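You operate a simulated robot arm through the tools that you are given. There is no shell and no other tool. Be economical: measure what you need, move in short steps, check, and stop when the job is done.

You are at the controls of a simulated two-armed robot. One attempt, no reset.

JOB
Hold the blue cup, unlid it, tip it out and flush the sink.
Fine: cup and lid into the sink, cold tap, shut again. Set down upright: blue cup.

Only the result counts: the job must be done as asked and must still hold three seconds after the hand-in. Knocking over, shifting, dropping, spilling or breaking anything else fails it. Lids that push on must go on centred and level and be pressed home; caps that screw on are set level and turned clockwise until they are tight.

ROBOT AND FRAMES
Two 7-joint arms with fingered hands on one trunk, on a base that drives. Base frame: it is fixed to the floor where the robot stands at the start and does not move with it; the origin is under the middle of the robot, x ahead of it, y to its left, z up; the surface under the hand at the start is at about z = 0.86. Readings come in m, rad, newtons and seconds.
The left shoulder is at the start at [0.07, 0.132, 1.167], the right one opposite. With the tool pointing down near the work surface each hand reaches from about 0.34 to 0.62 m from the robot's upright axis, wherever it stands, measured 20 degrees to its own side. Places, roughly: cold tap [0.6, 0.2, 0.9]; grey lid [0.75, -2, 1.25]; steel sink [0.6, 0.6, 0.8]; warm tap [0.6, 0.1, 0.9]; white cup [0.5, -2, 1]; white lid [0.75, -2.25, 1]; yellow cup [0.5, -2.25, 1]. Payload 2.3 kg a hand.
The tool frame of a hand sits at the grasp point between the pads (the TCP): z along the fingers, y along the line on which they close. The tips reach 0.025 m beyond it. Largest opening 0.088 m; the body of the gripper starts 0.029 m behind the TCP. The gripper is a hand of 3 fingers: y runs from the thumb to the fingers, the wrist lies at [-0.013, -0.097, -0.162] in the tool frame, and closing takes about 1.5 s.
Orientation is told as [roll, pitch, yaw] about the base's x, y, z axes, in that order, counted from this pose: with the fingers straight down and the wrist toward the robot, the tool's x, y and z point along [0, 1, 0], [1, 0, 0] and [0, 0, -1] of the base frame.

CONTROLS
- The arms move only by the tool apply_moves. It takes "left_motion", "right_motion" or both (then of equal length, played together; a hand with none holds still); each is a list of rows, each a list of 6 numbers: the shift along the tool's x, y, z in m, then the turn, a rotation vector about the tool's x, y, z in rad. In form: [[dx, dy, dz, ax, ay, az], ...]. A call has 1 to 20 rows; each row shifts and turns the commanded pose from where the row before left it, along the tool's axes as they then stand. "left_hand" and "right_hand" are, for a hand that has rows, the closure, from 0 (fully open) to 1 (shut), set as the call begins (left out, the last holds). Rows are played at 5 a second. More than 0.05 m and 0.15 rad between two rows, or a gripper value outside its range, and nothing of the call is played. Where a pose cannot be reached the arm comes as near as it can. A force on the tool above 90 N (or 10 N above the force at the start of the call, whichever is more), or a blocked arm, ends the call early, and 0.2 s more pass. The fingers move at their own pace (about 0.108 m/s each) and stop on an object; they squeeze with about 24 N. The grip force told is the motor's: it shows also when the fingers shut on nothing. Time passes only in rows, and 0.2 s behind the last, so rows that do not move let the fingers close. It gives the time, the measured TCP pose, the force on the tool (base axes), the opening and the grip force at its end, in the units of the frame above (readings bear some noise), with the torque about the TCP (base axes, N m) and any sound that the robot's microphone picked up.
- Cameras (640 x 400 px; columns grow to the right, rows downward): "scene" is now at [0.1185, 0.0335, 1.4938]; the picture's right is [0.47, -0.88, 0.00], its down [-0.63, -0.33, -0.70] and it looks along [0.62, 0.33, -0.72] (base axes); focal length 247 px, centre (320, 200). "left" rides on the left gripper at [-0.058, -0.085, -0.099] in its tool frame; the picture's right is [-0.67, -0.35, 0.66], its down [0.69, -0.63, 0.37] and it looks along [0.29, 0.69, 0.66] (tool axes); focal length 261 px, centre (320, 200). "right" rides on the right gripper at [0.058, -0.085, -0.099] in its tool frame; the picture's right is [-0.67, 0.35, -0.66], its down [-0.69, -0.63, 0.37] and it looks along [-0.28, 0.70, 0.66] (tool axes); focal length 261 px, centre (320, 200). There is no depth. A picture from a camera that has moved, and an enlarged one, comes with that camera's place and axes in the base frame and with its lens. The place of the scene camera against the robot may be out by one fixed shift of up to 0.025 m in any direction.
- get_image(camera): a new picture of that camera. It takes no simulated time.
- raise_lower(by): slides the trunk up (or, below 0, down) by that many m; the arms and the scene camera ride with it, the base frame stays. It gives what a move gives, with no picture.
- roll_base(legs): drives the robot by 1 to 6 legs, each [ahead, left, turn to the left] in m, m and rad, along the robot's own axes; the way and the turn of a leg run together, so that a leg with both is an arc; at most 1.5 m and 3.142 rad a leg. The arms and the cameras ride along, it lands a little off, and it stops where it bumps. It gives what a move gives.
- finger_targets(index, middle, thumb_bend, thumb_turn, hand): sets how far each is bent, from 0 (flat) to 1 (curled in); at 0.3 the hand is open as for a grip, at 0.7 the pads meet at the TCP. One left out holds its place. A second passes; each finger stops where it meets its share of the squeeze, and holds until it gets a number again. A gripper value or a shape takes the hand back. It gives what a move gives, with no picture; readings hold the bend of each and the force on the fingers (four entries, about 0 where the hand has none), thumb and palm. thumb_turn goes from beside the hand (0) to across from the fingers (1), as for a grip.
- grasp_type(shape, hand): the hand has 3 fingers and takes this shape, open, in about a second: jaw (thumb against the fingers, like two jaws); tri (thumb and two fingers); tip (a fingertip pinch); poke (one finger out to press); point (the index stretched); flat (the hand flat); cup (the hand cupped); fist (a fist). The gripper value then closes the fingers along that shape, each until it touches; the sizes above hold for jaw. It gives what a move gives, with no picture.
- turn_head(pan, tilt): turns the head with the scene camera to pan (to the left, within 1.501 rad either way) and tilt (down, from -0.506 to 1.204), counted from straight ahead of the robot. It gives what a move gives.
- enlarge(camera, box): a new picture of the part [left, top, right, bottom] of that camera's present view, enlarged. It takes no simulated time.
- finish_job(): hands the job in; it is judged then, once.

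Go step by step. Nothing tells you exact positions but the pictures and the camera data: compare them with the known pose of the tool, close in by small moves and look again before you grip or let go. The budget is 120 turns and 88 pictures, counting those below and the enlarged ones. Unless the task says otherwise, let go and move clear before handing in, and close with one line.

The tools are called by a JSON object that holds its "method" and its "body". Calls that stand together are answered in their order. apply_moves: Moves the arms, as the interface text tells. Its arguments: {"type":"object","properties":{"left_motion":{"type":"array","items":{"type":"array","items":{"type":"number"}}},"left_hand":{"type":"number"},"right_motion":{"type":"array","items":{"type":"array","items":{"type":"number"}}},"right_hand":{"type":"number"}},"required":[]} The other tools are called the same way: raise_lower (by) slides the trunk up or down; grasp_type (shape, hand) gives the hand a shape; finger_targets (index, middle, thumb_bend, thumb_turn, hand) moves the fingers one by one; roll_base (legs) drives the base; turn_head (pan, tilt) turns the head that bears the scene camera; get_image (camera) takes a picture; enlarge (camera, box) takes an enlarged picture of a part of a camera's view; finish_job () hands the job in.

At the start:

```text
t: 0.0
left_eef_pos: [0.2798, 0.3633, 1.2818]
left_orientation: [-0.001, -0.001, 0.0]
left_wrist_force: [-0.4, 0.7, 0.8]
left_ft_torque: [0.02, 0.01, 0.01]
left_width: 0.0876
left_grasp_force: 0.0
left_shape: jaw
left_bend: [0.3, 0.3, 0.3, 0.98]
left_finger forces: [0.1, 0.0, 0.0, 0.0, 0.1, 0.1]
right_eef_pos: [0.4412, -0.0035, 1.2851]
right_orientation: [0.001, 0.0, -0.002]
right_wrist_force: [0.1, -0.3, 1.1]
right_ft_torque: [0.01, 0.0, -0.03]
right_width: 0.0875
right_grasp_force: 0.0
right_shape: jaw
right_bend: [0.3, 0.3, 0.3, 0.98]
right_finger forces: [0.0, 0.0, 0.0, 0.0, 0.0, 0.1]
trunk travel left (down, up): [-0.725, 0.115]
robot x, y, heading: [0.0033, -0.0012, -0.004]
head pan, tilt: [0.487, 0.798]
```

scene: 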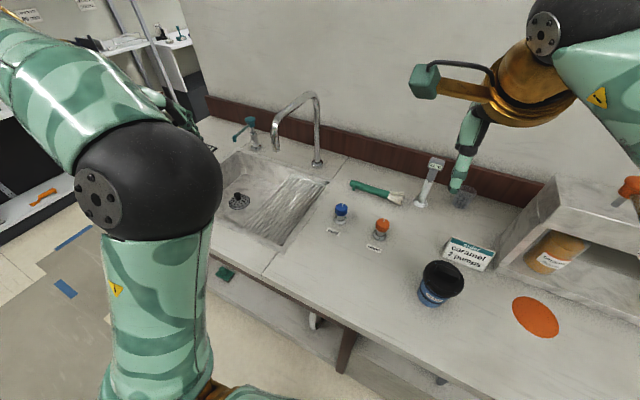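
right: 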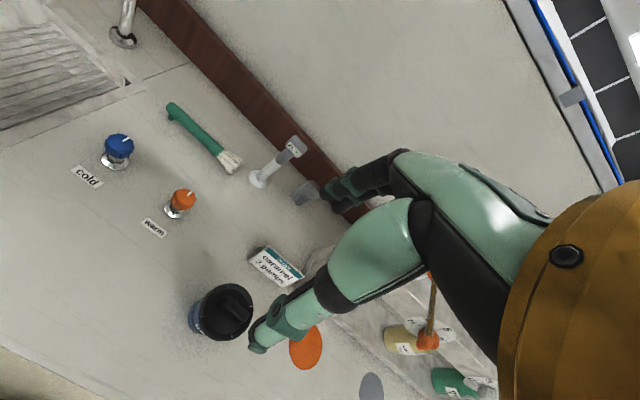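
left: 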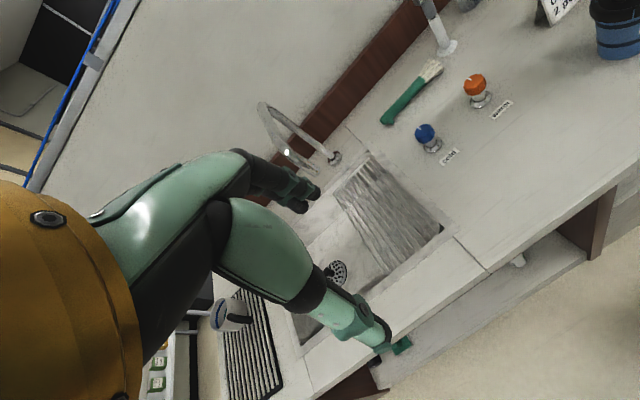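

The blue cup with its black lid stands at about (0.51, -0.09), the cold tap at about (0.61, 0.22), and the sink drain near (0.60, 0.67). I look closer at the cup, the tap and the sink.

{"method": "enlarge", "body": {"camera": "scene", "box": [380, 220, 540, 320]}}

{"method": "enlarge", "body": {"camera": "scene", "box": [190, 80, 430, 260]}}

{"method": "enlarge", "body": {"camera": "right", "box": [60, 100, 340, 360]}}

```text
4.00 times, centred on (460, 270) of scene
camera zoom: at [0.1185, 0.0335, 1.4938], right [0.47, -0.88, 0.0], down [-0.63, -0.33, -0.7], along [0.62, 0.33, -0.72], focal length 989 px, centre (-240, -80)
```

zoom: 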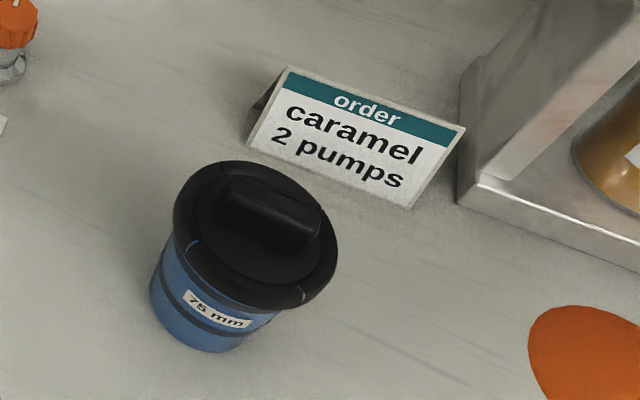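

```text
2.22 times, centred on (310, 170) of scene
camera zoom: at [0.1185, 0.0335, 1.4938], right [0.47, -0.88, 0.0], down [-0.63, -0.33, -0.7], along [0.62, 0.33, -0.72], focal length 549 px, centre (342, 267)
```

zoom: 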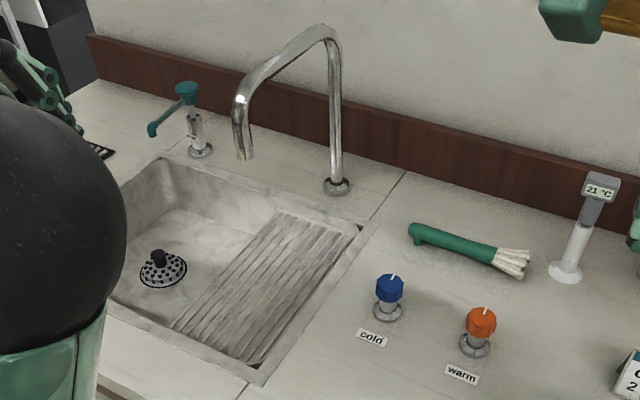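

```text
1.54 times, centred on (200, 230) of right
camera zoom: at [0.3557, 0.0539, 1.3859], right [0.35, -0.67, 0.66], down [-0.63, -0.68, -0.37], along [0.69, -0.29, -0.66], focal length 401 px, centre (505, 154)
```

zoom: 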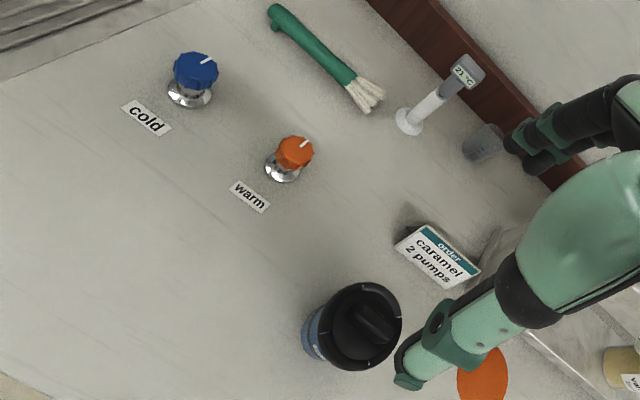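

The lid has a bar handle that runs roughly along y. My plan is to hold the cup from its left side with the left hand and lift the lid with the right hand from above. First I turn the left hand sideways up high.

{"method": "apply_moves", "body": {"left_motion": [[0, 0.015, 0, 0, -0.1428, 0], [0, 0.015, 0, 0, -0.1428, 0], [0, 0.015, 0, 0, -0.1428, 0], [0, 0.015, 0, 0, -0.1428, 0], [0, 0.015, 0, 0, -0.1428, 0], [0, 0.015, 0, 0, -0.1428, 0], [0, 0.015, 0, 0, -0.1428, 0], [0, 0.015, 0, 0, -0.1428, 0], [0, 0.015, 0, 0, -0.1428, 0], [0, 0.015, 0, 0, -0.1428, 0], [0, 0.015, 0, 0, -0.1428, 0]], "left_hand": 0}}

{"method": "get_image", "body": {"camera": "scene"}}

{"method": "get_image", "body": {"camera": "left"}}

```text
t: 2.4
left_eef_pos: [0.436, 0.3433, 1.2801]
left_orientation: [-1.573, -0.001, 0.0]
left_wrist_force: [-0.6, 0.0, 0.3]
left_ft_torque: [-0.02, 0.0, 0.0]
left_width: 0.0874
left_grasp_force: 0.1
left_shape: jaw
left_bend: [0.3, 0.3, 0.3, 0.98]
left_finger forces: [0.0, 0.1, 0.1, 0.0, 0.0, 0.1]
left hand out of reach, approached as far as the arm can: row 9, 10, 11
right_eef_pos: [0.4427, -0.002, 1.2843]
right_orientation: [-0.001, 0.0, -0.001]
right_wrist_force: [0.0, 0.8, 0.7]
right_ft_torque: [-0.03, -0.02, 0.01]
right_width: 0.0875
right_grasp_force: 0.0
right_shape: jaw
right_bend: [0.3, 0.3, 0.3, 0.98]
right_finger forces: [0.1, 0.0, 0.1, 0.1, 0.0, 0.0]
trunk travel left (down, up): [-0.725, 0.115]
robot x, y, heading: [-0.0024, 0.0043, 0.003]
head pan, tilt: [0.487, 0.798]
```

```text
81 pictures are left
camera scene: at [0.1192, 0.0336, 1.4937], right [0.47, -0.88, 0.0], down [-0.63, -0.33, -0.7], along [0.62, 0.33, -0.72], focal length 247 px, centre (320, 200)
```

scene: 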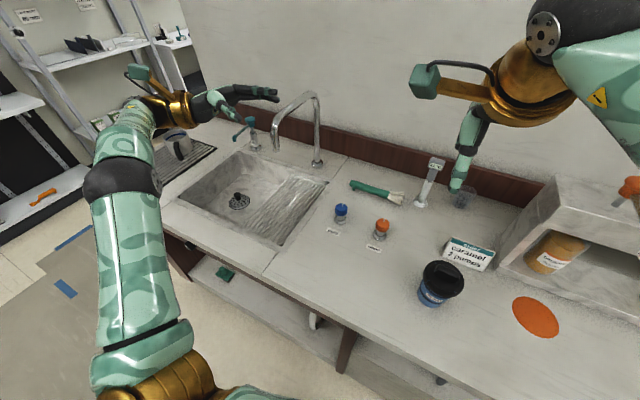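

```text
80 pictures are left
camera left: at [0.3513, 0.4419, 1.3394], right [-0.35, -0.65, 0.67], down [-0.63, -0.37, -0.68], along [0.69, -0.66, -0.28], focal length 261 px, centre (320, 200)
```

left: 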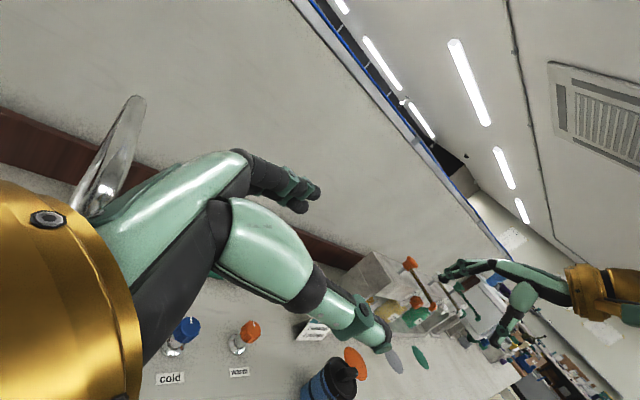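

The left hand is sideways now. I lower it, bring it toward the cup from the left, and move the right hand out of the way.

{"method": "apply_moves", "body": {"left_motion": [[0.045, 0, 0, 0, 0, 0], [0.045, 0, 0, 0, 0, 0], [0.045, 0, 0, 0, 0, 0], [0.045, 0, 0, 0, 0, 0], [0.045, 0, 0, 0, 0, 0], [0.045, 0, 0, 0, 0, 0], [0, 0, 0.045, 0, 0, 0], [0, 0, 0.045, 0, 0, 0], [0, 0, 0.045, 0, 0, 0], [0, 0, 0.045, 0, 0, 0], [0, 0, 0.045, 0, 0, 0], [0, 0, 0.045, 0, 0, 0], [0, 0, 0.045, 0, 0, 0]], "right_motion": [[-0.03, 0, 0, 0, 0, 0], [-0.03, 0, 0, 0, 0, 0], [-0.03, 0, 0, 0, 0, 0], [-0.03, 0, 0, 0, 0, 0], [-0.03, 0, 0, 0, 0, 0], [-0.03, 0, 0, 0, 0, 0], [-0.03, 0, 0, 0, 0, 0], [0, 0, 0, 0, 0, 0], [0, 0, 0, 0, 0, 0], [0, 0, 0, 0, 0, 0], [0, 0, 0, 0, 0, 0], [0, 0, 0, 0, 0, 0], [0, 0, 0, 0, 0, 0]]}}

{"method": "turn_head", "body": {"pan": 0.0, "tilt": 0.85}}

{"method": "get_image", "body": {"camera": "scene"}}

{"method": "get_image", "body": {"camera": "left"}}

```text
t: 5.2
left_eef_pos: [0.4296, 0.0235, 1.0178]
left_orientation: [-1.567, 0.002, 0.001]
left_wrist_force: [0.4, 0.1, -0.5]
left_ft_torque: [0.01, -0.03, 0.01]
left_width: 0.0879
left_grasp_force: 0.0
left_shape: jaw
left_bend: [0.3, 0.3, 0.3, 0.98]
left_finger forces: [0.0, 0.0, 0.0, 0.0, 0.0, 0.0]
left hand out of reach, approached as far as the arm can: row 6
right_eef_pos: [0.4417, -0.2149, 1.2847]
right_orientation: [0.004, 0.001, -0.004]
right_wrist_force: [0.0, 1.0, 0.0]
right_ft_torque: [0.02, -0.01, -0.02]
right_width: 0.0877
right_grasp_force: 0.1
right_shape: jaw
right_bend: [0.3, 0.3, 0.3, 0.98]
right_finger forces: [0.1, 0.0, 0.1, 0.1, 0.0, 0.0]
trunk travel left (down, up): [-0.725, 0.115]
robot x, y, heading: [-0.0003, -0.0018, -0.004]
head pan, tilt: [0.487, 0.798]
```

```text
t: 6.1
left_eef_pos: [0.4275, 0.0245, 1.0172]
left_orientation: [-1.571, -0.001, -0.001]
left_wrist_force: [0.6, 0.3, 0.3]
left_ft_torque: [-0.01, 0.03, 0.01]
left_width: 0.0876
left_grasp_force: 0.0
left_shape: jaw
left_bend: [0.3, 0.3, 0.3, 0.98]
left_finger forces: [0.1, 0.0, 0.0, 0.0, 0.1, 0.0]
right_eef_pos: [0.4412, -0.2128, 1.2857]
right_orientation: [0.0, -0.001, 0.0]
right_wrist_force: [-0.2, -0.1, 0.1]
right_ft_torque: [0.01, 0.02, -0.02]
right_width: 0.0877
right_grasp_force: 0.0
right_shape: jaw
right_bend: [0.3, 0.3, 0.3, 0.98]
right_finger forces: [0.0, 0.0, 0.0, 0.0, 0.1, 0.1]
trunk travel left (down, up): [-0.725, 0.115]
robot x, y, heading: [0.0019, -0.0009, 0.002]
head pan, tilt: [0.0, 0.85]
```

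```text
79 pictures are left
camera scene: at [0.1253, -0.0041, 1.4897], right [0.0, -1.0, 0.0], down [-0.75, 0.0, -0.66], along [0.66, 0.0, -0.75], focal length 247 px, centre (320, 200)
```

scene: 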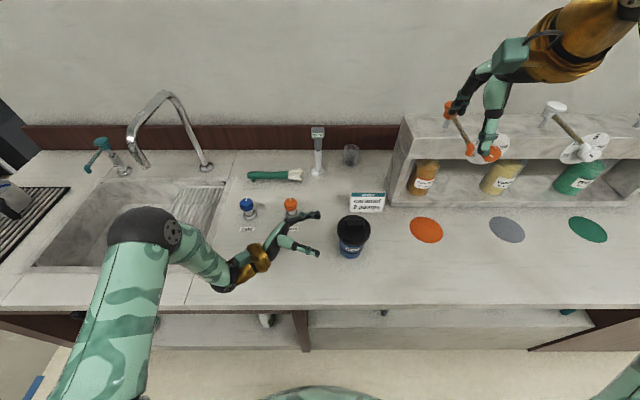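

```text
78 pictures are left
camera left: at [0.3438, 0.1236, 1.0764], right [-0.35, -0.66, 0.67], down [-0.63, -0.37, -0.69], along [0.69, -0.66, -0.29], focal length 261 px, centre (320, 200)
```

left: 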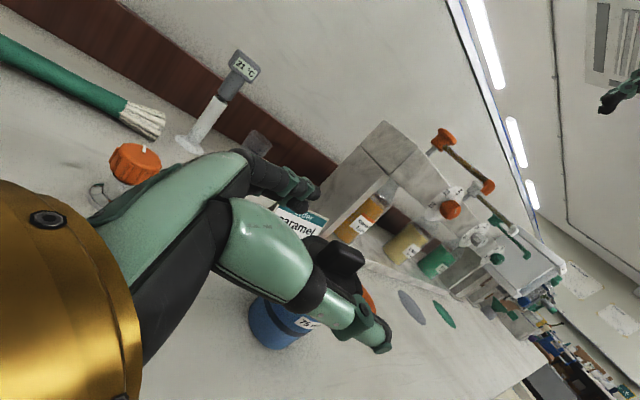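

Seen from here, the cup is centred at about (0.49, -0.094). I lower the left hand to grip height beside it, with its fingertips still clear.

{"method": "apply_moves", "body": {"left_motion": [[0.02, 0.012, 0, 0, 0, 0], [0.02, 0.012, 0, 0, 0, 0], [0.02, 0.012, 0, 0, 0, 0], [0.02, 0.012, 0, 0, 0, 0], [0.02, 0.012, 0, 0, 0, 0]]}}

{"method": "enlarge", "body": {"camera": "scene", "box": [200, 170, 440, 320]}}

{"method": "get_image", "body": {"camera": "left"}}

```text
t: 7.3
left_eef_pos: [0.4892, 0.0255, 0.9163]
left_orientation: [-1.571, 0.001, 0.0]
left_wrist_force: [0.5, 0.4, -0.2]
left_ft_torque: [-0.02, -0.01, 0.0]
left_width: 0.0878
left_grasp_force: 0.1
left_shape: jaw
left_bend: [0.3, 0.3, 0.3, 0.98]
left_finger forces: [0.0, 0.1, 0.0, 0.1, 0.1, 0.0]
right_eef_pos: [0.4419, -0.2127, 1.2849]
right_orientation: [0.001, 0.0, -0.003]
right_wrist_force: [-0.1, 0.0, 0.0]
right_ft_torque: [0.01, 0.0, 0.03]
right_width: 0.0873
right_grasp_force: 0.1
right_shape: jaw
right_bend: [0.3, 0.3, 0.3, 0.98]
right_finger forces: [0.1, 0.0, 0.0, 0.0, 0.0, 0.0]
trunk travel left (down, up): [-0.725, 0.115]
robot x, y, heading: [-0.0013, 0.0034, 0.003]
head pan, tilt: [0.0, 0.85]
```

```text
2.67 times, centred on (320, 245) of scene
camera zoom: at [0.1258, -0.0044, 1.4897], right [0.0, -1.0, 0.0], down [-0.75, 0.0, -0.66], along [0.66, 0.0, -0.75], focal length 659 px, centre (320, 80)
```

zoom: 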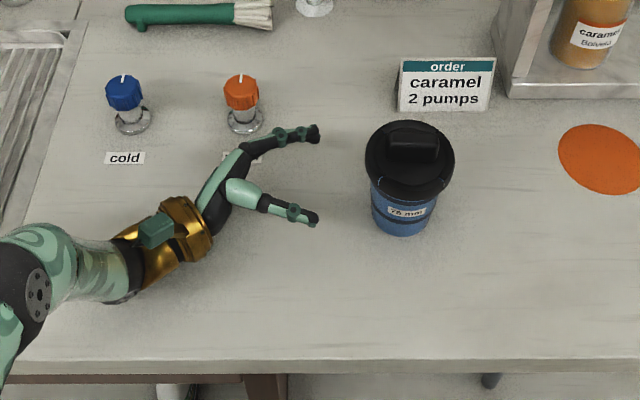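

```text
76 pictures are left
camera left: at [0.4037, 0.1241, 0.9758], right [-0.35, -0.66, 0.67], down [-0.63, -0.37, -0.69], along [0.69, -0.66, -0.29], focal length 261 px, centre (320, 200)
```

left: 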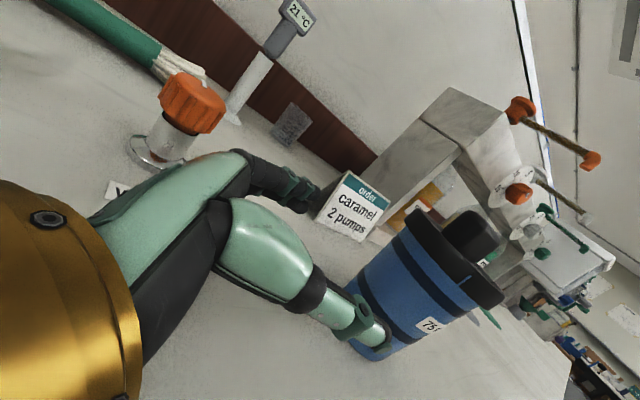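

By the finger pads, the cup axis is at about x = 0.479, y = -0.092. I line the hand up and advance partway.

{"method": "apply_moves", "body": {"left_motion": [[0.007, -0.01, 0, 0, 0, 0], [0, 0, 0.02, 0, 0, 0], [0, 0, 0.02, 0, 0, 0], [0, 0, 0.01, 0, 0, 0]]}}

{"method": "enlarge", "body": {"camera": "scene", "box": [260, 190, 420, 290]}}

{"method": "get_image", "body": {"camera": "left"}}

```text
t: 8.3
left_eef_pos: [0.4782, -0.0254, 0.9109]
left_orientation: [-1.57, 0.002, -0.001]
left_wrist_force: [-0.5, 0.1, -0.1]
left_ft_torque: [0.02, -0.02, 0.02]
left_width: 0.0877
left_grasp_force: 0.1
left_shape: jaw
left_bend: [0.3, 0.3, 0.3, 0.98]
left_finger forces: [0.0, 0.1, 0.0, 0.1, 0.1, 0.0]
right_eef_pos: [0.4416, -0.2135, 1.2857]
right_orientation: [0.002, 0.0, -0.001]
right_wrist_force: [0.1, 0.8, 0.4]
right_ft_torque: [0.03, 0.01, 0.01]
right_width: 0.0878
right_grasp_force: 0.1
right_shape: jaw
right_bend: [0.3, 0.3, 0.3, 0.98]
right_finger forces: [0.0, 0.0, 0.0, 0.0, 0.1, 0.0]
trunk travel left (down, up): [-0.725, 0.115]
robot x, y, heading: [0.0012, -0.001, 0.003]
head pan, tilt: [0.0, 0.85]
```

```text
4.00 times, centred on (340, 240) of scene
camera zoom: at [0.1253, -0.0046, 1.4897], right [0.0, -1.0, 0.0], down [-0.75, 0.0, -0.66], along [0.66, 0.0, -0.75], focal length 989 px, centre (240, 40)
```

zoom: 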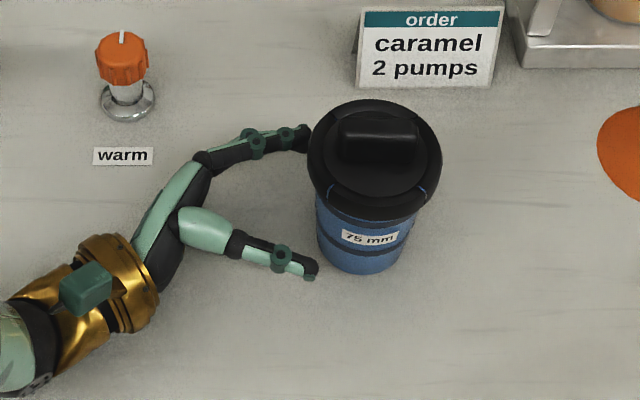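

```text
74 pictures are left
camera left: at [0.3934, 0.0738, 0.9689], right [-0.35, -0.66, 0.67], down [-0.63, -0.36, -0.69], along [0.69, -0.66, -0.29], focal length 261 px, centre (320, 200)
```

left: 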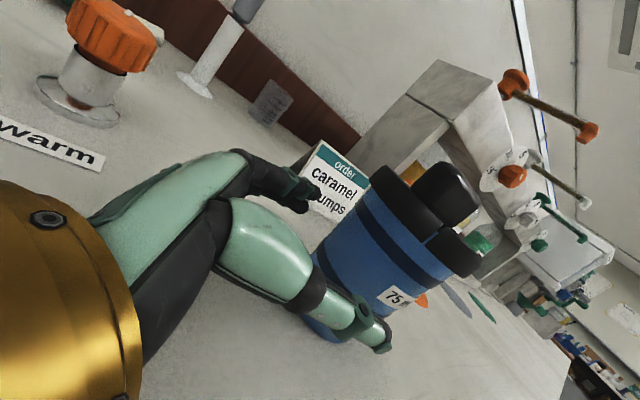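

The fingers straddle the cup evenly. I advance further in small steps.

{"method": "apply_moves", "body": {"left_motion": [[0, 0, 0.015, 0, 0, 0], [0, 0, 0.015, 0, 0, 0]]}}

{"method": "enlarge", "body": {"camera": "scene", "box": [260, 190, 420, 290]}}

```text
t: 8.9
left_eef_pos: [0.4803, -0.056, 0.909]
left_orientation: [-1.569, -0.001, -0.001]
left_wrist_force: [0.1, 0.0, -0.7]
left_ft_torque: [0.01, -0.01, 0.01]
left_width: 0.0875
left_grasp_force: 0.1
left_shape: jaw
left_bend: [0.3, 0.3, 0.3, 0.98]
left_finger forces: [0.0, 0.0, 0.0, 0.0, 0.0, 0.0]
right_eef_pos: [0.4411, -0.2138, 1.286]
right_orientation: [0.001, 0.001, -0.001]
right_wrist_force: [-0.5, -0.4, 0.2]
right_ft_torque: [-0.01, 0.01, 0.02]
right_width: 0.0876
right_grasp_force: 0.0
right_shape: jaw
right_bend: [0.3, 0.3, 0.3, 0.98]
right_finger forces: [0.1, 0.0, 0.0, 0.0, 0.0, 0.0]
trunk travel left (down, up): [-0.725, 0.115]
robot x, y, heading: [-0.0022, 0.0016, -0.004]
head pan, tilt: [0.0, 0.85]
```

```text
4.00 times, centred on (340, 240) of scene
camera zoom: at [0.1253, -0.0052, 1.4897], right [0.0, -1.0, 0.0], down [-0.75, 0.0, -0.66], along [0.66, 0.0, -0.75], focal length 989 px, centre (240, 40)
```

zoom: 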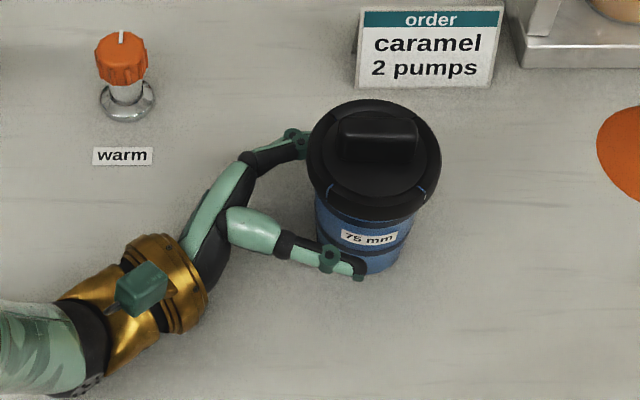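

No contact yet. I go the last 25 mm and close.

{"method": "apply_moves", "body": {"left_motion": [[0, 0, 0.013, 0, 0, 0], [0, 0, 0.012, 0, 0, 0]]}}

{"method": "apply_moves", "body": {"left_motion": [[0, 0, 0, 0, 0, 0], [0, 0, 0, 0, 0, 0], [0, 0, 0, 0, 0, 0], [0, 0, 0, 0, 0, 0], [0, 0, 0, 0, 0, 0], [0, 0, 0, 0, 0, 0], [0, 0, 0, 0, 0, 0]], "left_hand": 1}}

{"method": "enlarge", "body": {"camera": "scene", "box": [260, 190, 420, 290]}}

{"method": "get_image", "body": {"camera": "left"}}

```text
t: 9.5
left_eef_pos: [0.4791, -0.0814, 0.9089]
left_orientation: [-1.57, 0.001, 0.0]
left_wrist_force: [0.3, -0.7, -0.4]
left_ft_torque: [0.03, -0.02, 0.01]
left_width: 0.0878
left_grasp_force: 0.1
left_shape: jaw
left_bend: [0.3, 0.3, 0.3, 0.98]
left_finger forces: [0.2, 0.0, 0.1, 0.0, 0.0, 0.0]
right_eef_pos: [0.441, -0.2147, 1.2859]
right_orientation: [0.0, 0.001, -0.002]
right_wrist_force: [0.2, 0.6, -0.1]
right_ft_torque: [-0.02, 0.01, 0.02]
right_width: 0.0876
right_grasp_force: 0.1
right_shape: jaw
right_bend: [0.3, 0.3, 0.3, 0.98]
right_finger forces: [0.1, 0.1, 0.0, 0.1, 0.0, 0.0]
trunk travel left (down, up): [-0.725, 0.115]
robot x, y, heading: [0.0007, 0.0009, -0.004]
head pan, tilt: [0.0, 0.85]
```

```text
t: 11.1
left_eef_pos: [0.478, -0.0805, 0.9096]
left_orientation: [-1.568, -0.001, -0.001]
left_wrist_force: [0.0, -0.4, 0.3]
left_ft_torque: [0.0, 0.0, 0.05]
left_width: 0.053
left_grasp_force: 24.3
left_shape: jaw
left_bend: [0.29, 0.41, 0.64, 1.0]
left_finger forces: [13.9, 7.8, 0.0, 0.1, 21.8, 0.0]
right_eef_pos: [0.4409, -0.2128, 1.2856]
right_orientation: [0.002, -0.001, -0.001]
right_wrist_force: [-0.1, 0.1, -0.5]
right_ft_torque: [0.01, 0.02, -0.03]
right_width: 0.0877
right_grasp_force: 0.1
right_shape: jaw
right_bend: [0.3, 0.3, 0.3, 0.98]
right_finger forces: [0.0, 0.0, 0.0, 0.1, 0.1, 0.1]
trunk travel left (down, up): [-0.725, 0.115]
robot x, y, heading: [0.0, -0.0005, 0.0]
head pan, tilt: [0.0, 0.85]
```

```text
4.00 times, centred on (340, 240) of scene
camera zoom: at [0.1255, -0.0046, 1.4897], right [0.0, -1.0, 0.0], down [-0.75, 0.0, -0.66], along [0.66, 0.0, -0.75], focal length 989 px, centre (240, 40)
```

zoom: 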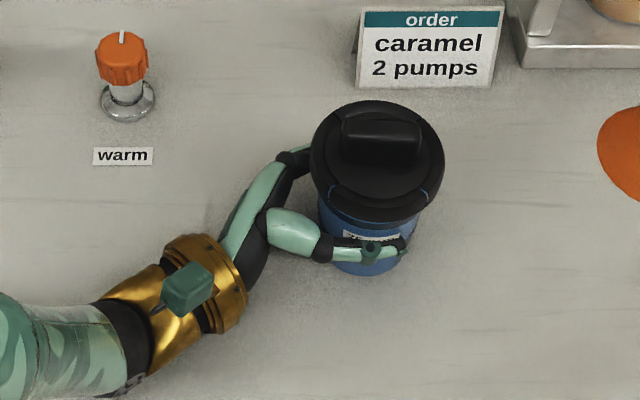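

```text
71 pictures are left
camera left: at [0.3934, 0.0184, 0.9686], right [-0.35, -0.66, 0.67], down [-0.63, -0.36, -0.69], along [0.69, -0.66, -0.29], focal length 261 px, centre (320, 200)
```

left: 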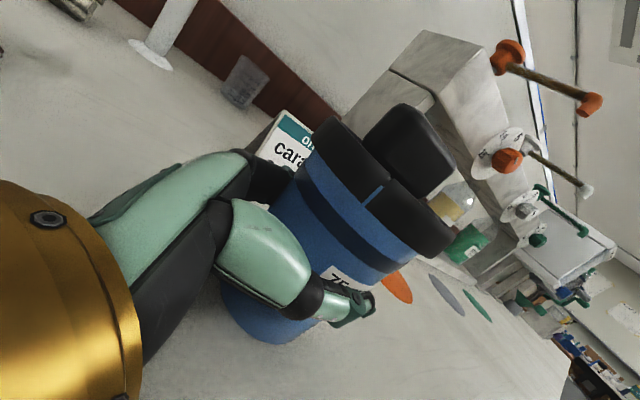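

The cup is held. The lid has slit rim segments and a bar along y, so I bring the right hand above the bar.

{"method": "apply_moves", "body": {"right_motion": [[0.02, 0.007, 0.035, 0, 0, 0], [0.02, 0.007, 0.035, 0, 0, 0], [0.02, 0.007, 0.035, 0, 0, 0], [0.02, 0.007, 0.035, 0, 0, 0], [0.02, 0.007, 0.035, 0, 0, 0], [0.02, 0.006, 0.035, 0, 0, 0]]}}

{"method": "get_image", "body": {"camera": "right"}}

{"method": "enlarge", "body": {"camera": "scene", "box": [260, 170, 420, 290]}}

```text
t: 12.5
left_eef_pos: [0.48, -0.0804, 0.91]
left_orientation: [-1.571, 0.0, 0.0]
left_wrist_force: [-0.2, -0.5, -0.2]
left_ft_torque: [-0.04, 0.05, -0.01]
left_width: 0.0529
left_grasp_force: 24.1
left_shape: jaw
left_bend: [0.29, 0.41, 0.64, 1.0]
left_finger forces: [14.1, 7.9, 0.0, 0.0, 21.9, 0.0]
right_eef_pos: [0.4827, -0.0907, 1.0755]
right_orientation: [0.002, 0.001, 0.001]
right_wrist_force: [0.3, 0.3, 0.7]
right_ft_torque: [-0.01, 0.02, 0.0]
right_width: 0.0876
right_grasp_force: 0.1
right_shape: jaw
right_bend: [0.3, 0.3, 0.3, 0.98]
right_finger forces: [0.1, 0.1, 0.0, 0.1, 0.0, 0.1]
trunk travel left (down, up): [-0.725, 0.115]
robot x, y, heading: [-0.0017, 0.0007, -0.001]
head pan, tilt: [0.0, 0.85]
```

```text
70 pictures are left
camera right: at [0.3966, -0.0346, 1.1758], right [0.35, -0.67, 0.65], down [-0.63, -0.68, -0.37], along [0.69, -0.28, -0.66], focal length 261 px, centre (320, 200)
```

right: 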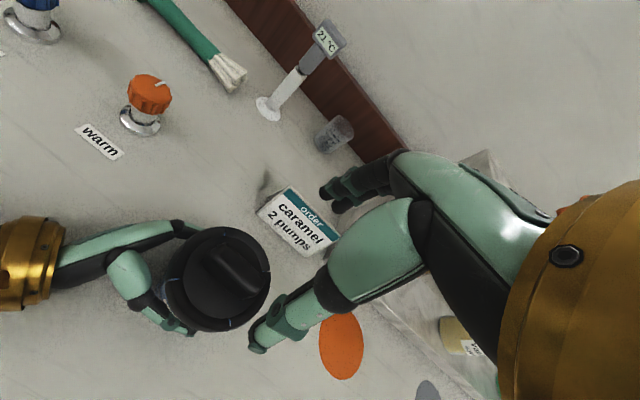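

```text
3.33 times, centred on (340, 230) of scene
camera zoom: at [0.1261, -0.0036, 1.4896], right [0.0, -1.0, 0.0], down [-0.75, 0.0, -0.66], along [0.66, 0.0, -0.75], focal length 824 px, centre (253, 100)
```

zoom: 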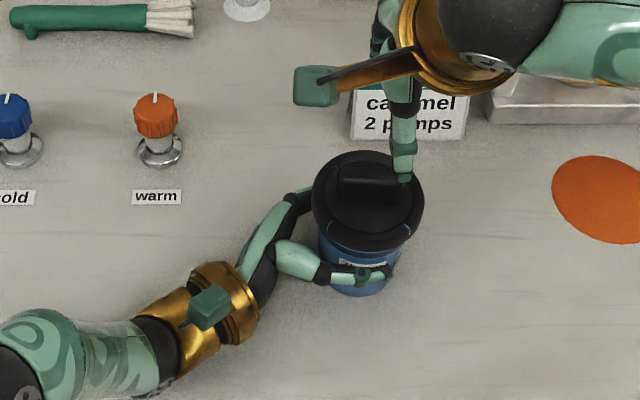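

The bar is centred near (0.478, -0.086) with its top at about z = 0.99. I partly close the right hand and come down above the bar.

{"method": "apply_moves", "body": {"right_motion": [[0.004, -0.004, 0.0, 0, 0, 0], [0, 0, 0.01, 0, 0, 0], [0, 0, 0.01, 0, 0, 0], [0, 0, 0.01, 0, 0, 0]], "right_hand": 0.35}}

{"method": "get_image", "body": {"camera": "right"}}

{"method": "enlarge", "body": {"camera": "left", "box": [260, 20, 500, 180]}}

```text
t: 13.5
left_eef_pos: [0.4789, -0.0807, 0.9105]
left_orientation: [-1.569, 0.0, 0.001]
left_wrist_force: [-1.2, 0.6, 0.9]
left_ft_torque: [0.01, 0.02, -0.01]
left_width: 0.0528
left_grasp_force: 23.5
left_shape: jaw
left_bend: [0.29, 0.41, 0.64, 1.0]
left_finger forces: [14.0, 7.7, 0.1, 0.0, 22.1, 0.1]
right_eef_pos: [0.4781, -0.0876, 1.0446]
right_orientation: [0.002, 0.0, -0.002]
right_wrist_force: [0.4, 0.1, 0.5]
right_ft_torque: [-0.05, -0.03, 0.0]
right_width: 0.0574
right_grasp_force: 0.1
right_shape: jaw
right_bend: [0.28, 0.39, 0.61, 1.0]
right_finger forces: [0.0, 0.0, 0.1, 0.0, 0.0, 0.1]
trunk travel left (down, up): [-0.725, 0.115]
robot x, y, heading: [-0.0004, -0.0014, 0.001]
head pan, tilt: [0.0, 0.85]
```

```text
68 pictures are left
camera right: at [0.3931, -0.0321, 1.1456], right [0.35, -0.67, 0.66], down [-0.63, -0.68, -0.37], along [0.69, -0.29, -0.66], focal length 261 px, centre (320, 200)
```

right: 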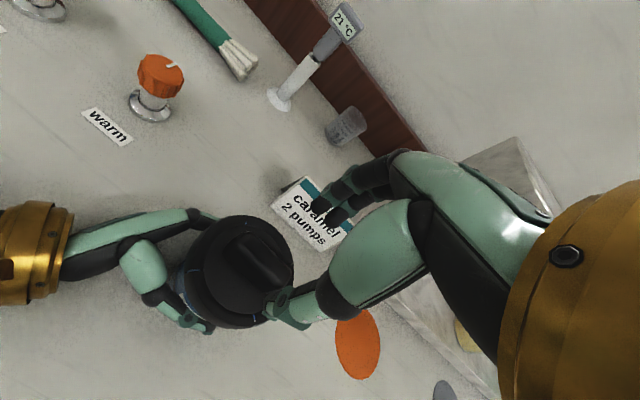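

```text
2.50 times, centred on (380, 100) of left
camera zoom: at [0.3935, 0.0185, 0.9686], right [-0.35, -0.66, 0.67], down [-0.63, -0.36, -0.69], along [0.69, -0.66, -0.29], focal length 652 px, centre (170, 450)
```

zoom: 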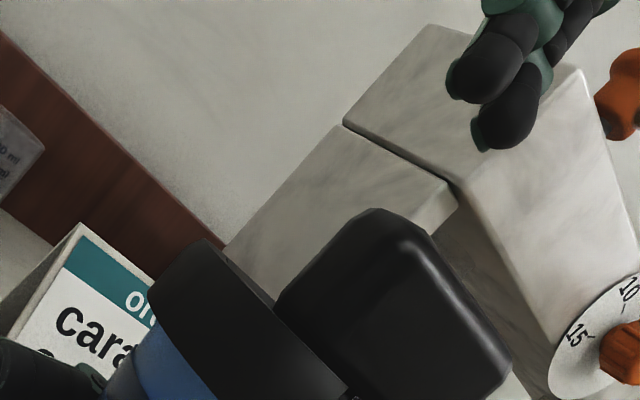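

I need the bar's angle before gripping it, so I enlarge the view.

{"method": "enlarge", "body": {"camera": "right", "box": [170, 200, 330, 340]}}

{"method": "enlarge", "body": {"camera": "scene", "box": [320, 195, 390, 255]}}

```text
2.86 times, centred on (250, 270) of right
camera zoom: at [0.3931, -0.0321, 1.1456], right [0.35, -0.67, 0.66], down [-0.63, -0.68, -0.37], along [0.69, -0.29, -0.66], focal length 745 px, centre (520, 0)
```

zoom: 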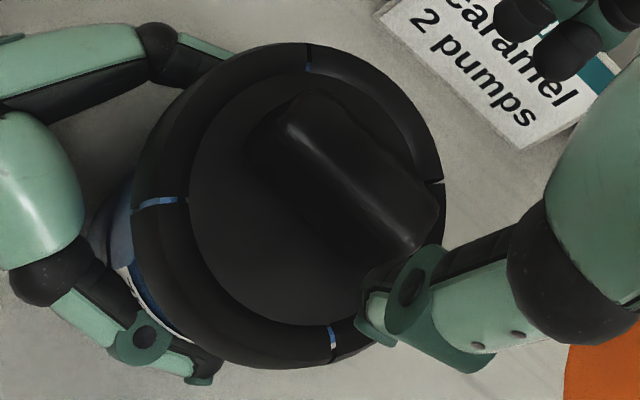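

```text
6.67 times, centred on (355, 225) of scene
camera zoom: at [0.1256, -0.0045, 1.4897], right [0.0, -1.0, 0.0], down [-0.75, 0.0, -0.66], along [0.66, 0.0, -0.75], focal length 1648 px, centre (87, 33)
```

zoom: 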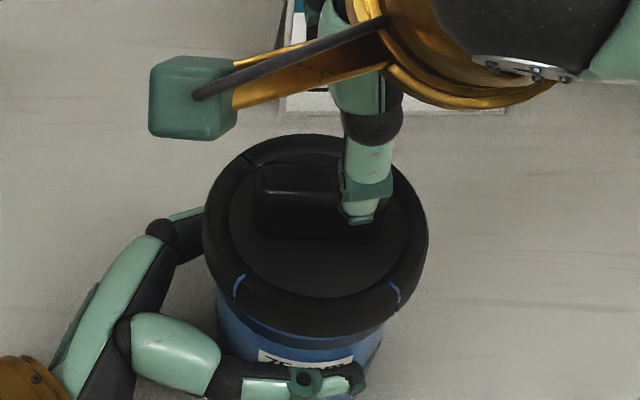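

The bar is within about 4° of y and centred under the hand. I descend to straddle it.

{"method": "apply_moves", "body": {"right_motion": [[0, 0, 0.01, 0, 0, 0], [0, 0, 0.01, 0, 0, 0], [0, 0, 0.01, 0, 0, 0], [0, 0, 0.01, 0, 0, 0], [0, 0, 0.007, 0, 0, 0]]}}

{"method": "get_image", "body": {"camera": "left"}}

```text
t: 14.7
left_eef_pos: [0.479, -0.0804, 0.9103]
left_orientation: [-1.568, 0.001, 0.001]
left_wrist_force: [0.4, -0.3, -0.9]
left_ft_torque: [0.01, 0.01, 0.03]
left_width: 0.053
left_grasp_force: 24.0
left_shape: jaw
left_bend: [0.29, 0.41, 0.64, 1.0]
left_finger forces: [14.0, 7.9, 0.0, 0.0, 21.9, 0.0]
right_eef_pos: [0.4792, -0.0883, 0.9979]
right_orientation: [0.002, 0.0, -0.003]
right_wrist_force: [0.6, 0.3, 0.2]
right_ft_torque: [0.02, -0.01, 0.01]
right_width: 0.0579
right_grasp_force: 0.0
right_shape: jaw
right_bend: [0.28, 0.39, 0.61, 1.0]
right_finger forces: [0.1, 0.0, 0.1, 0.0, 0.0, 0.1]
trunk travel left (down, up): [-0.725, 0.115]
robot x, y, heading: [0.0018, 0.002, -0.001]
head pan, tilt: [0.0, 0.85]
```

```text
64 pictures are left
camera left: at [0.3934, 0.0185, 0.9686], right [-0.35, -0.66, 0.67], down [-0.63, -0.36, -0.69], along [0.69, -0.66, -0.29], focal length 261 px, centre (320, 200)
```

left: 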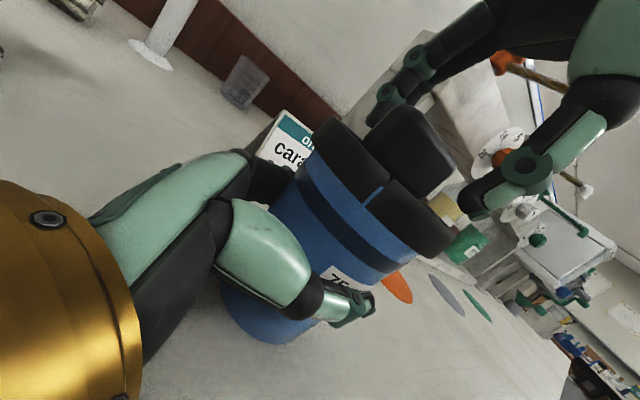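

The fingers straddle the bar with their tips near the lid top. I close on the bar.

{"method": "apply_moves", "body": {"right_motion": [[0, 0, 0, 0, 0, 0], [0, 0, 0, 0, 0, 0], [0, 0, 0, 0, 0, 0], [0, 0, 0, 0, 0, 0], [0, 0, 0, 0, 0, 0], [0, 0, 0, 0, 0, 0]], "right_hand": 1}}

{"method": "apply_moves", "body": {"right_motion": [[0, 0, -0.003, 0, 0, 0], [0, 0, -0.003, 0, 0, 0], [0, 0, -0.003, 0, 0, 0]]}}

{"method": "get_image", "body": {"camera": "left"}}

```text
t: 16.1
left_eef_pos: [0.4786, -0.0817, 0.9094]
left_orientation: [-1.569, 0.0, -0.001]
left_wrist_force: [-0.1, -0.4, 0.3]
left_ft_torque: [-0.01, 0.0, -0.01]
left_width: 0.0528
left_grasp_force: 23.7
left_shape: jaw
left_bend: [0.29, 0.41, 0.64, 1.0]
left_finger forces: [14.0, 7.9, 0.0, 0.0, 21.9, 0.0]
right_eef_pos: [0.4789, -0.0886, 0.998]
right_orientation: [0.001, 0.0, -0.001]
right_wrist_force: [-0.2, -0.3, -0.3]
right_ft_torque: [0.0, -0.01, 0.02]
right_width: 0.014
right_grasp_force: 24.1
right_shape: jaw
right_bend: [0.73, 0.61, 0.74, 1.0]
right_finger forces: [13.9, 7.5, 0.0, 0.0, 21.4, 0.0]
trunk travel left (down, up): [-0.725, 0.115]
robot x, y, heading: [0.0042, -0.0013, -0.003]
head pan, tilt: [0.0, 0.85]
```

```text
t: 16.9
left_eef_pos: [0.4793, -0.0804, 0.9098]
left_orientation: [-1.569, 0.0, 0.0]
left_wrist_force: [1.0, 0.0, 0.7]
left_ft_torque: [0.02, -0.01, 0.01]
left_width: 0.0527
left_grasp_force: 23.9
left_shape: jaw
left_bend: [0.29, 0.41, 0.64, 1.0]
left_finger forces: [14.0, 8.0, 0.0, 0.0, 21.9, 0.0]
right_eef_pos: [0.478, -0.0891, 1.0075]
right_orientation: [0.002, -0.001, -0.001]
right_wrist_force: [0.3, 0.3, -0.1]
right_ft_torque: [-0.04, 0.0, -0.02]
right_width: 0.0141
right_grasp_force: 24.0
right_shape: jaw
right_bend: [0.73, 0.61, 0.74, 1.0]
right_finger forces: [13.9, 7.5, 0.1, 0.1, 21.4, 0.1]
trunk travel left (down, up): [-0.725, 0.115]
robot x, y, heading: [-0.0063, -0.0049, 0.003]
head pan, tilt: [0.0, 0.85]
```

```text
63 pictures are left
camera left: at [0.3934, 0.0185, 0.9686], right [-0.35, -0.66, 0.67], down [-0.63, -0.36, -0.69], along [0.69, -0.66, -0.29], focal length 261 px, centre (320, 200)
```

left: 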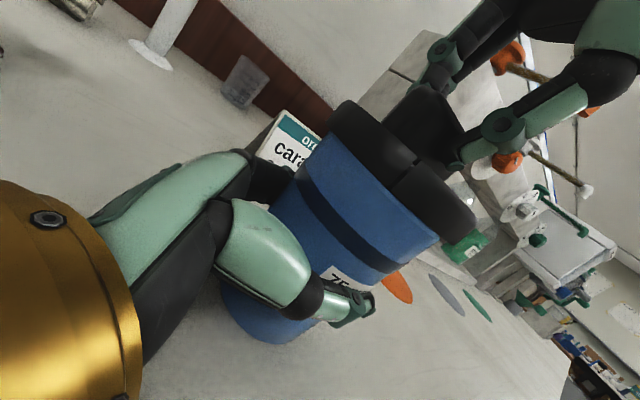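

The lid came off freely. I raise the lid and the cup together, the cup kept level, ready to drive to the sink.

{"method": "apply_moves", "body": {"right_motion": [[0, 0, -0.02, 0, 0, 0], [0, 0, -0.03, 0, 0, 0], [0, 0, -0.03, 0, 0, 0], [0, 0, -0.03, 0, 0, 0], [0, 0, -0.03, 0, 0, 0], [0, 0, -0.02, 0, 0, 0], [0, 0, -0.01, 0, 0, 0], [0, 0, -0.01, 0, 0, 0]], "left_motion": [[0, 0, 0, 0, 0, 0], [0, 0, 0, 0, 0, 0], [-0.01, 0, 0, 0, 0, 0], [-0.02, 0, 0, 0, 0, 0], [-0.02, 0, 0, 0, 0, 0], [-0.02, 0, 0, 0, 0, 0], [-0.02, 0, 0, 0, 0, 0], [-0.01, 0, 0, 0, 0, 0]]}}

{"method": "get_image", "body": {"camera": "scene"}}

{"method": "get_image", "body": {"camera": "left"}}

```text
t: 18.7
left_eef_pos: [0.4782, -0.0804, 1.0105]
left_orientation: [-1.569, 0.002, 0.002]
left_wrist_force: [-0.7, -0.1, -1.3]
left_ft_torque: [0.04, 0.03, -0.03]
left_width: 0.0527
left_grasp_force: 23.7
left_shape: jaw
left_bend: [0.29, 0.41, 0.64, 1.0]
left_finger forces: [13.9, 8.1, 0.0, 0.0, 22.1, 0.1]
right_eef_pos: [0.4781, -0.0882, 1.1874]
right_orientation: [0.0, 0.0, 0.001]
right_wrist_force: [1.1, 0.3, 0.0]
right_ft_torque: [0.01, -0.02, 0.01]
right_width: 0.014
right_grasp_force: 23.9
right_shape: jaw
right_bend: [0.73, 0.61, 0.75, 1.0]
right_finger forces: [13.8, 7.6, 0.1, 0.1, 21.4, 0.0]
trunk travel left (down, up): [-0.725, 0.115]
robot x, y, heading: [0.0026, 0.0025, -0.002]
head pan, tilt: [0.0, 0.85]
```

```text
62 pictures are left
camera scene: at [0.1254, -0.0044, 1.4897], right [0.0, -1.0, 0.0], down [-0.75, 0.0, -0.66], along [0.66, 0.0, -0.75], focal length 247 px, centre (320, 200)
```

scene: 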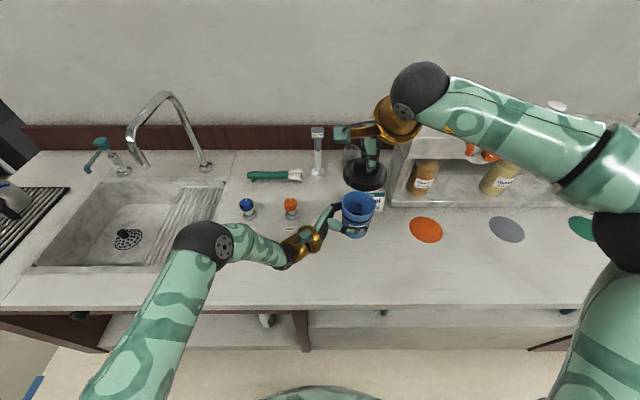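

```text
61 pictures are left
camera left: at [0.3936, 0.0187, 1.0691], right [-0.35, -0.66, 0.67], down [-0.63, -0.36, -0.69], along [0.69, -0.66, -0.29], focal length 261 px, centre (320, 200)
```

left: 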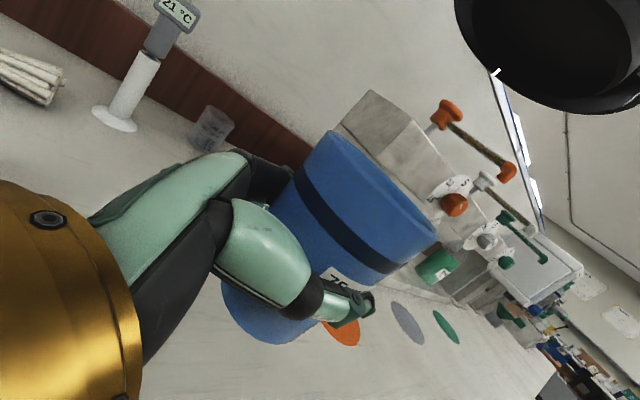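

The cup is open and held, and the lid is in the right hand. I drive left toward the sink in steps.

{"method": "roll_base", "body": {"legs": [[0, 0.2, 0], [0, 0.2, 0]]}}

{"method": "turn_head", "body": {"pan": 0.25, "tilt": 0.85}}

{"method": "get_image", "body": {"camera": "scene"}}

```text
t: 21.5
left_eef_pos: [0.48, 0.3141, 1.0104]
left_orientation: [-1.569, 0.0, -0.003]
left_wrist_force: [0.2, -0.2, -0.8]
left_ft_torque: [-0.02, 0.03, 0.0]
left_width: 0.0525
left_grasp_force: 24.0
left_shape: jaw
left_bend: [0.29, 0.41, 0.64, 1.0]
left_finger forces: [13.9, 8.1, 0.0, 0.0, 21.9, 0.0]
right_eef_pos: [0.4781, 0.3057, 1.1862]
right_orientation: [0.004, -0.002, -0.006]
right_wrist_force: [0.0, -0.2, -1.2]
right_ft_torque: [-0.01, -0.01, 0.02]
right_width: 0.0139
right_grasp_force: 23.9
right_shape: jaw
right_bend: [0.73, 0.61, 0.75, 1.0]
right_finger forces: [13.8, 7.6, 0.0, 0.1, 21.5, 0.1]
trunk travel left (down, up): [-0.725, 0.115]
robot x, y, heading: [0.001, 0.3969, 0.001]
head pan, tilt: [0.0, 0.85]
```

```text
t: 22.3
left_eef_pos: [0.4796, 0.3167, 1.0105]
left_orientation: [-1.572, 0.001, -0.004]
left_wrist_force: [-0.8, 0.2, -0.3]
left_ft_torque: [0.02, -0.01, -0.01]
left_width: 0.0528
left_grasp_force: 23.4
left_shape: jaw
left_bend: [0.29, 0.41, 0.64, 1.0]
left_finger forces: [13.9, 8.1, 0.0, 0.0, 22.1, 0.1]
right_eef_pos: [0.4785, 0.308, 1.1871]
right_orientation: [-0.001, 0.0, -0.006]
right_wrist_force: [-0.8, 0.2, 0.9]
right_ft_torque: [0.01, 0.0, -0.02]
right_width: 0.014
right_grasp_force: 24.1
right_shape: jaw
right_bend: [0.73, 0.61, 0.75, 1.0]
right_finger forces: [13.9, 7.6, 0.0, 0.0, 21.3, 0.1]
trunk travel left (down, up): [-0.725, 0.115]
robot x, y, heading: [0.0005, 0.3984, -0.003]
head pan, tilt: [0.25, 0.85]
```

```text
60 pictures are left
camera scene: at [0.1236, 0.4137, 1.4896], right [0.24, -0.97, 0.0], down [-0.73, -0.18, -0.66], along [0.64, 0.16, -0.75], focal length 247 px, centre (320, 200)
```

scene: 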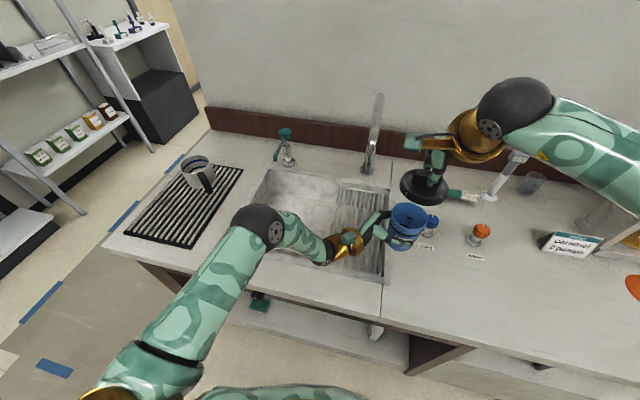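

I drive a bit further and look down into the sink.

{"method": "roll_base", "body": {"legs": [[0, 0.13, 0]]}}

{"method": "turn_head", "body": {"pan": 0.0, "tilt": 0.95}}

{"method": "get_image", "body": {"camera": "scene"}}

{"method": "get_image", "body": {"camera": "right"}}

```text
t: 23.6
left_eef_pos: [0.4798, 0.443, 1.0106]
left_orientation: [-1.566, -0.001, -0.006]
left_wrist_force: [0.9, -0.2, -0.8]
left_ft_torque: [0.01, -0.01, 0.01]
left_width: 0.0528
left_grasp_force: 24.5
left_shape: jaw
left_bend: [0.29, 0.41, 0.64, 1.0]
left_finger forces: [13.9, 8.1, 0.1, 0.0, 22.0, 0.1]
right_eef_pos: [0.4791, 0.4335, 1.1857]
right_orientation: [0.003, 0.001, -0.005]
right_wrist_force: [-0.6, 0.0, -0.4]
right_ft_torque: [0.02, 0.0, 0.02]
right_width: 0.0139
right_grasp_force: 24.0
right_shape: jaw
right_bend: [0.73, 0.61, 0.75, 1.0]
right_finger forces: [13.9, 7.7, 0.0, 0.1, 21.4, 0.0]
trunk travel left (down, up): [-0.725, 0.115]
robot x, y, heading: [-0.0, 0.5262, -0.007]
head pan, tilt: [0.25, 0.85]
```

```text
t: 24.3
left_eef_pos: [0.4807, 0.4449, 1.0109]
left_orientation: [-1.571, 0.0, -0.005]
left_wrist_force: [0.1, -0.2, -0.6]
left_ft_torque: [0.01, -0.03, 0.03]
left_width: 0.0527
left_grasp_force: 24.1
left_shape: jaw
left_bend: [0.29, 0.41, 0.64, 1.0]
left_finger forces: [14.0, 8.0, 0.0, 0.0, 21.9, 0.0]
right_eef_pos: [0.4795, 0.4367, 1.1875]
right_orientation: [0.0, 0.0, -0.005]
right_wrist_force: [-0.3, -0.4, 0.6]
right_ft_torque: [-0.01, 0.01, -0.01]
right_width: 0.0139
right_grasp_force: 24.6
right_shape: jaw
right_bend: [0.73, 0.61, 0.75, 1.0]
right_finger forces: [13.8, 7.6, 0.0, 0.0, 21.4, 0.0]
trunk travel left (down, up): [-0.725, 0.115]
robot x, y, heading: [0.0027, 0.5298, -0.005]
head pan, tilt: [0.0, 0.949]
```

```text
59 pictures are left
camera scene: at [0.121, 0.5235, 1.4822], right [0.0, -1.0, 0.0], down [-0.81, 0.0, -0.58], along [0.58, 0.0, -0.81], focal length 247 px, centre (320, 200)
```

scene: 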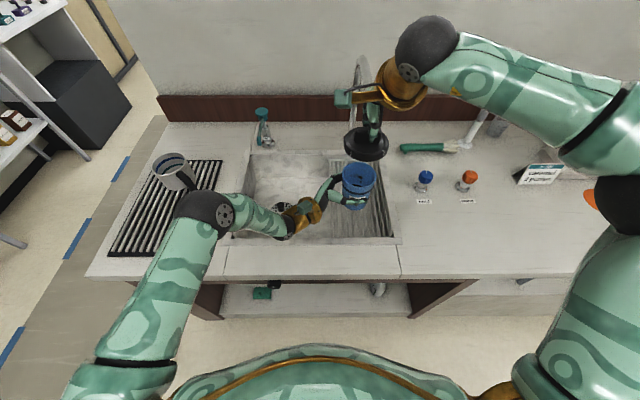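

```text
58 pictures are left
camera right: at [0.3936, 0.4941, 1.2874], right [0.34, -0.67, 0.66], down [-0.63, -0.68, -0.37], along [0.69, -0.29, -0.66], focal length 261 px, centre (320, 200)
```

right: 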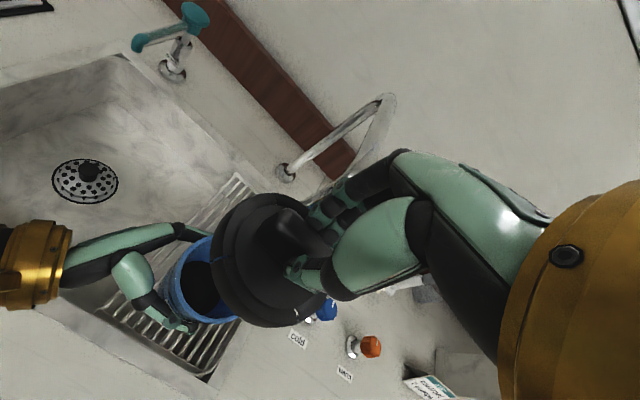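

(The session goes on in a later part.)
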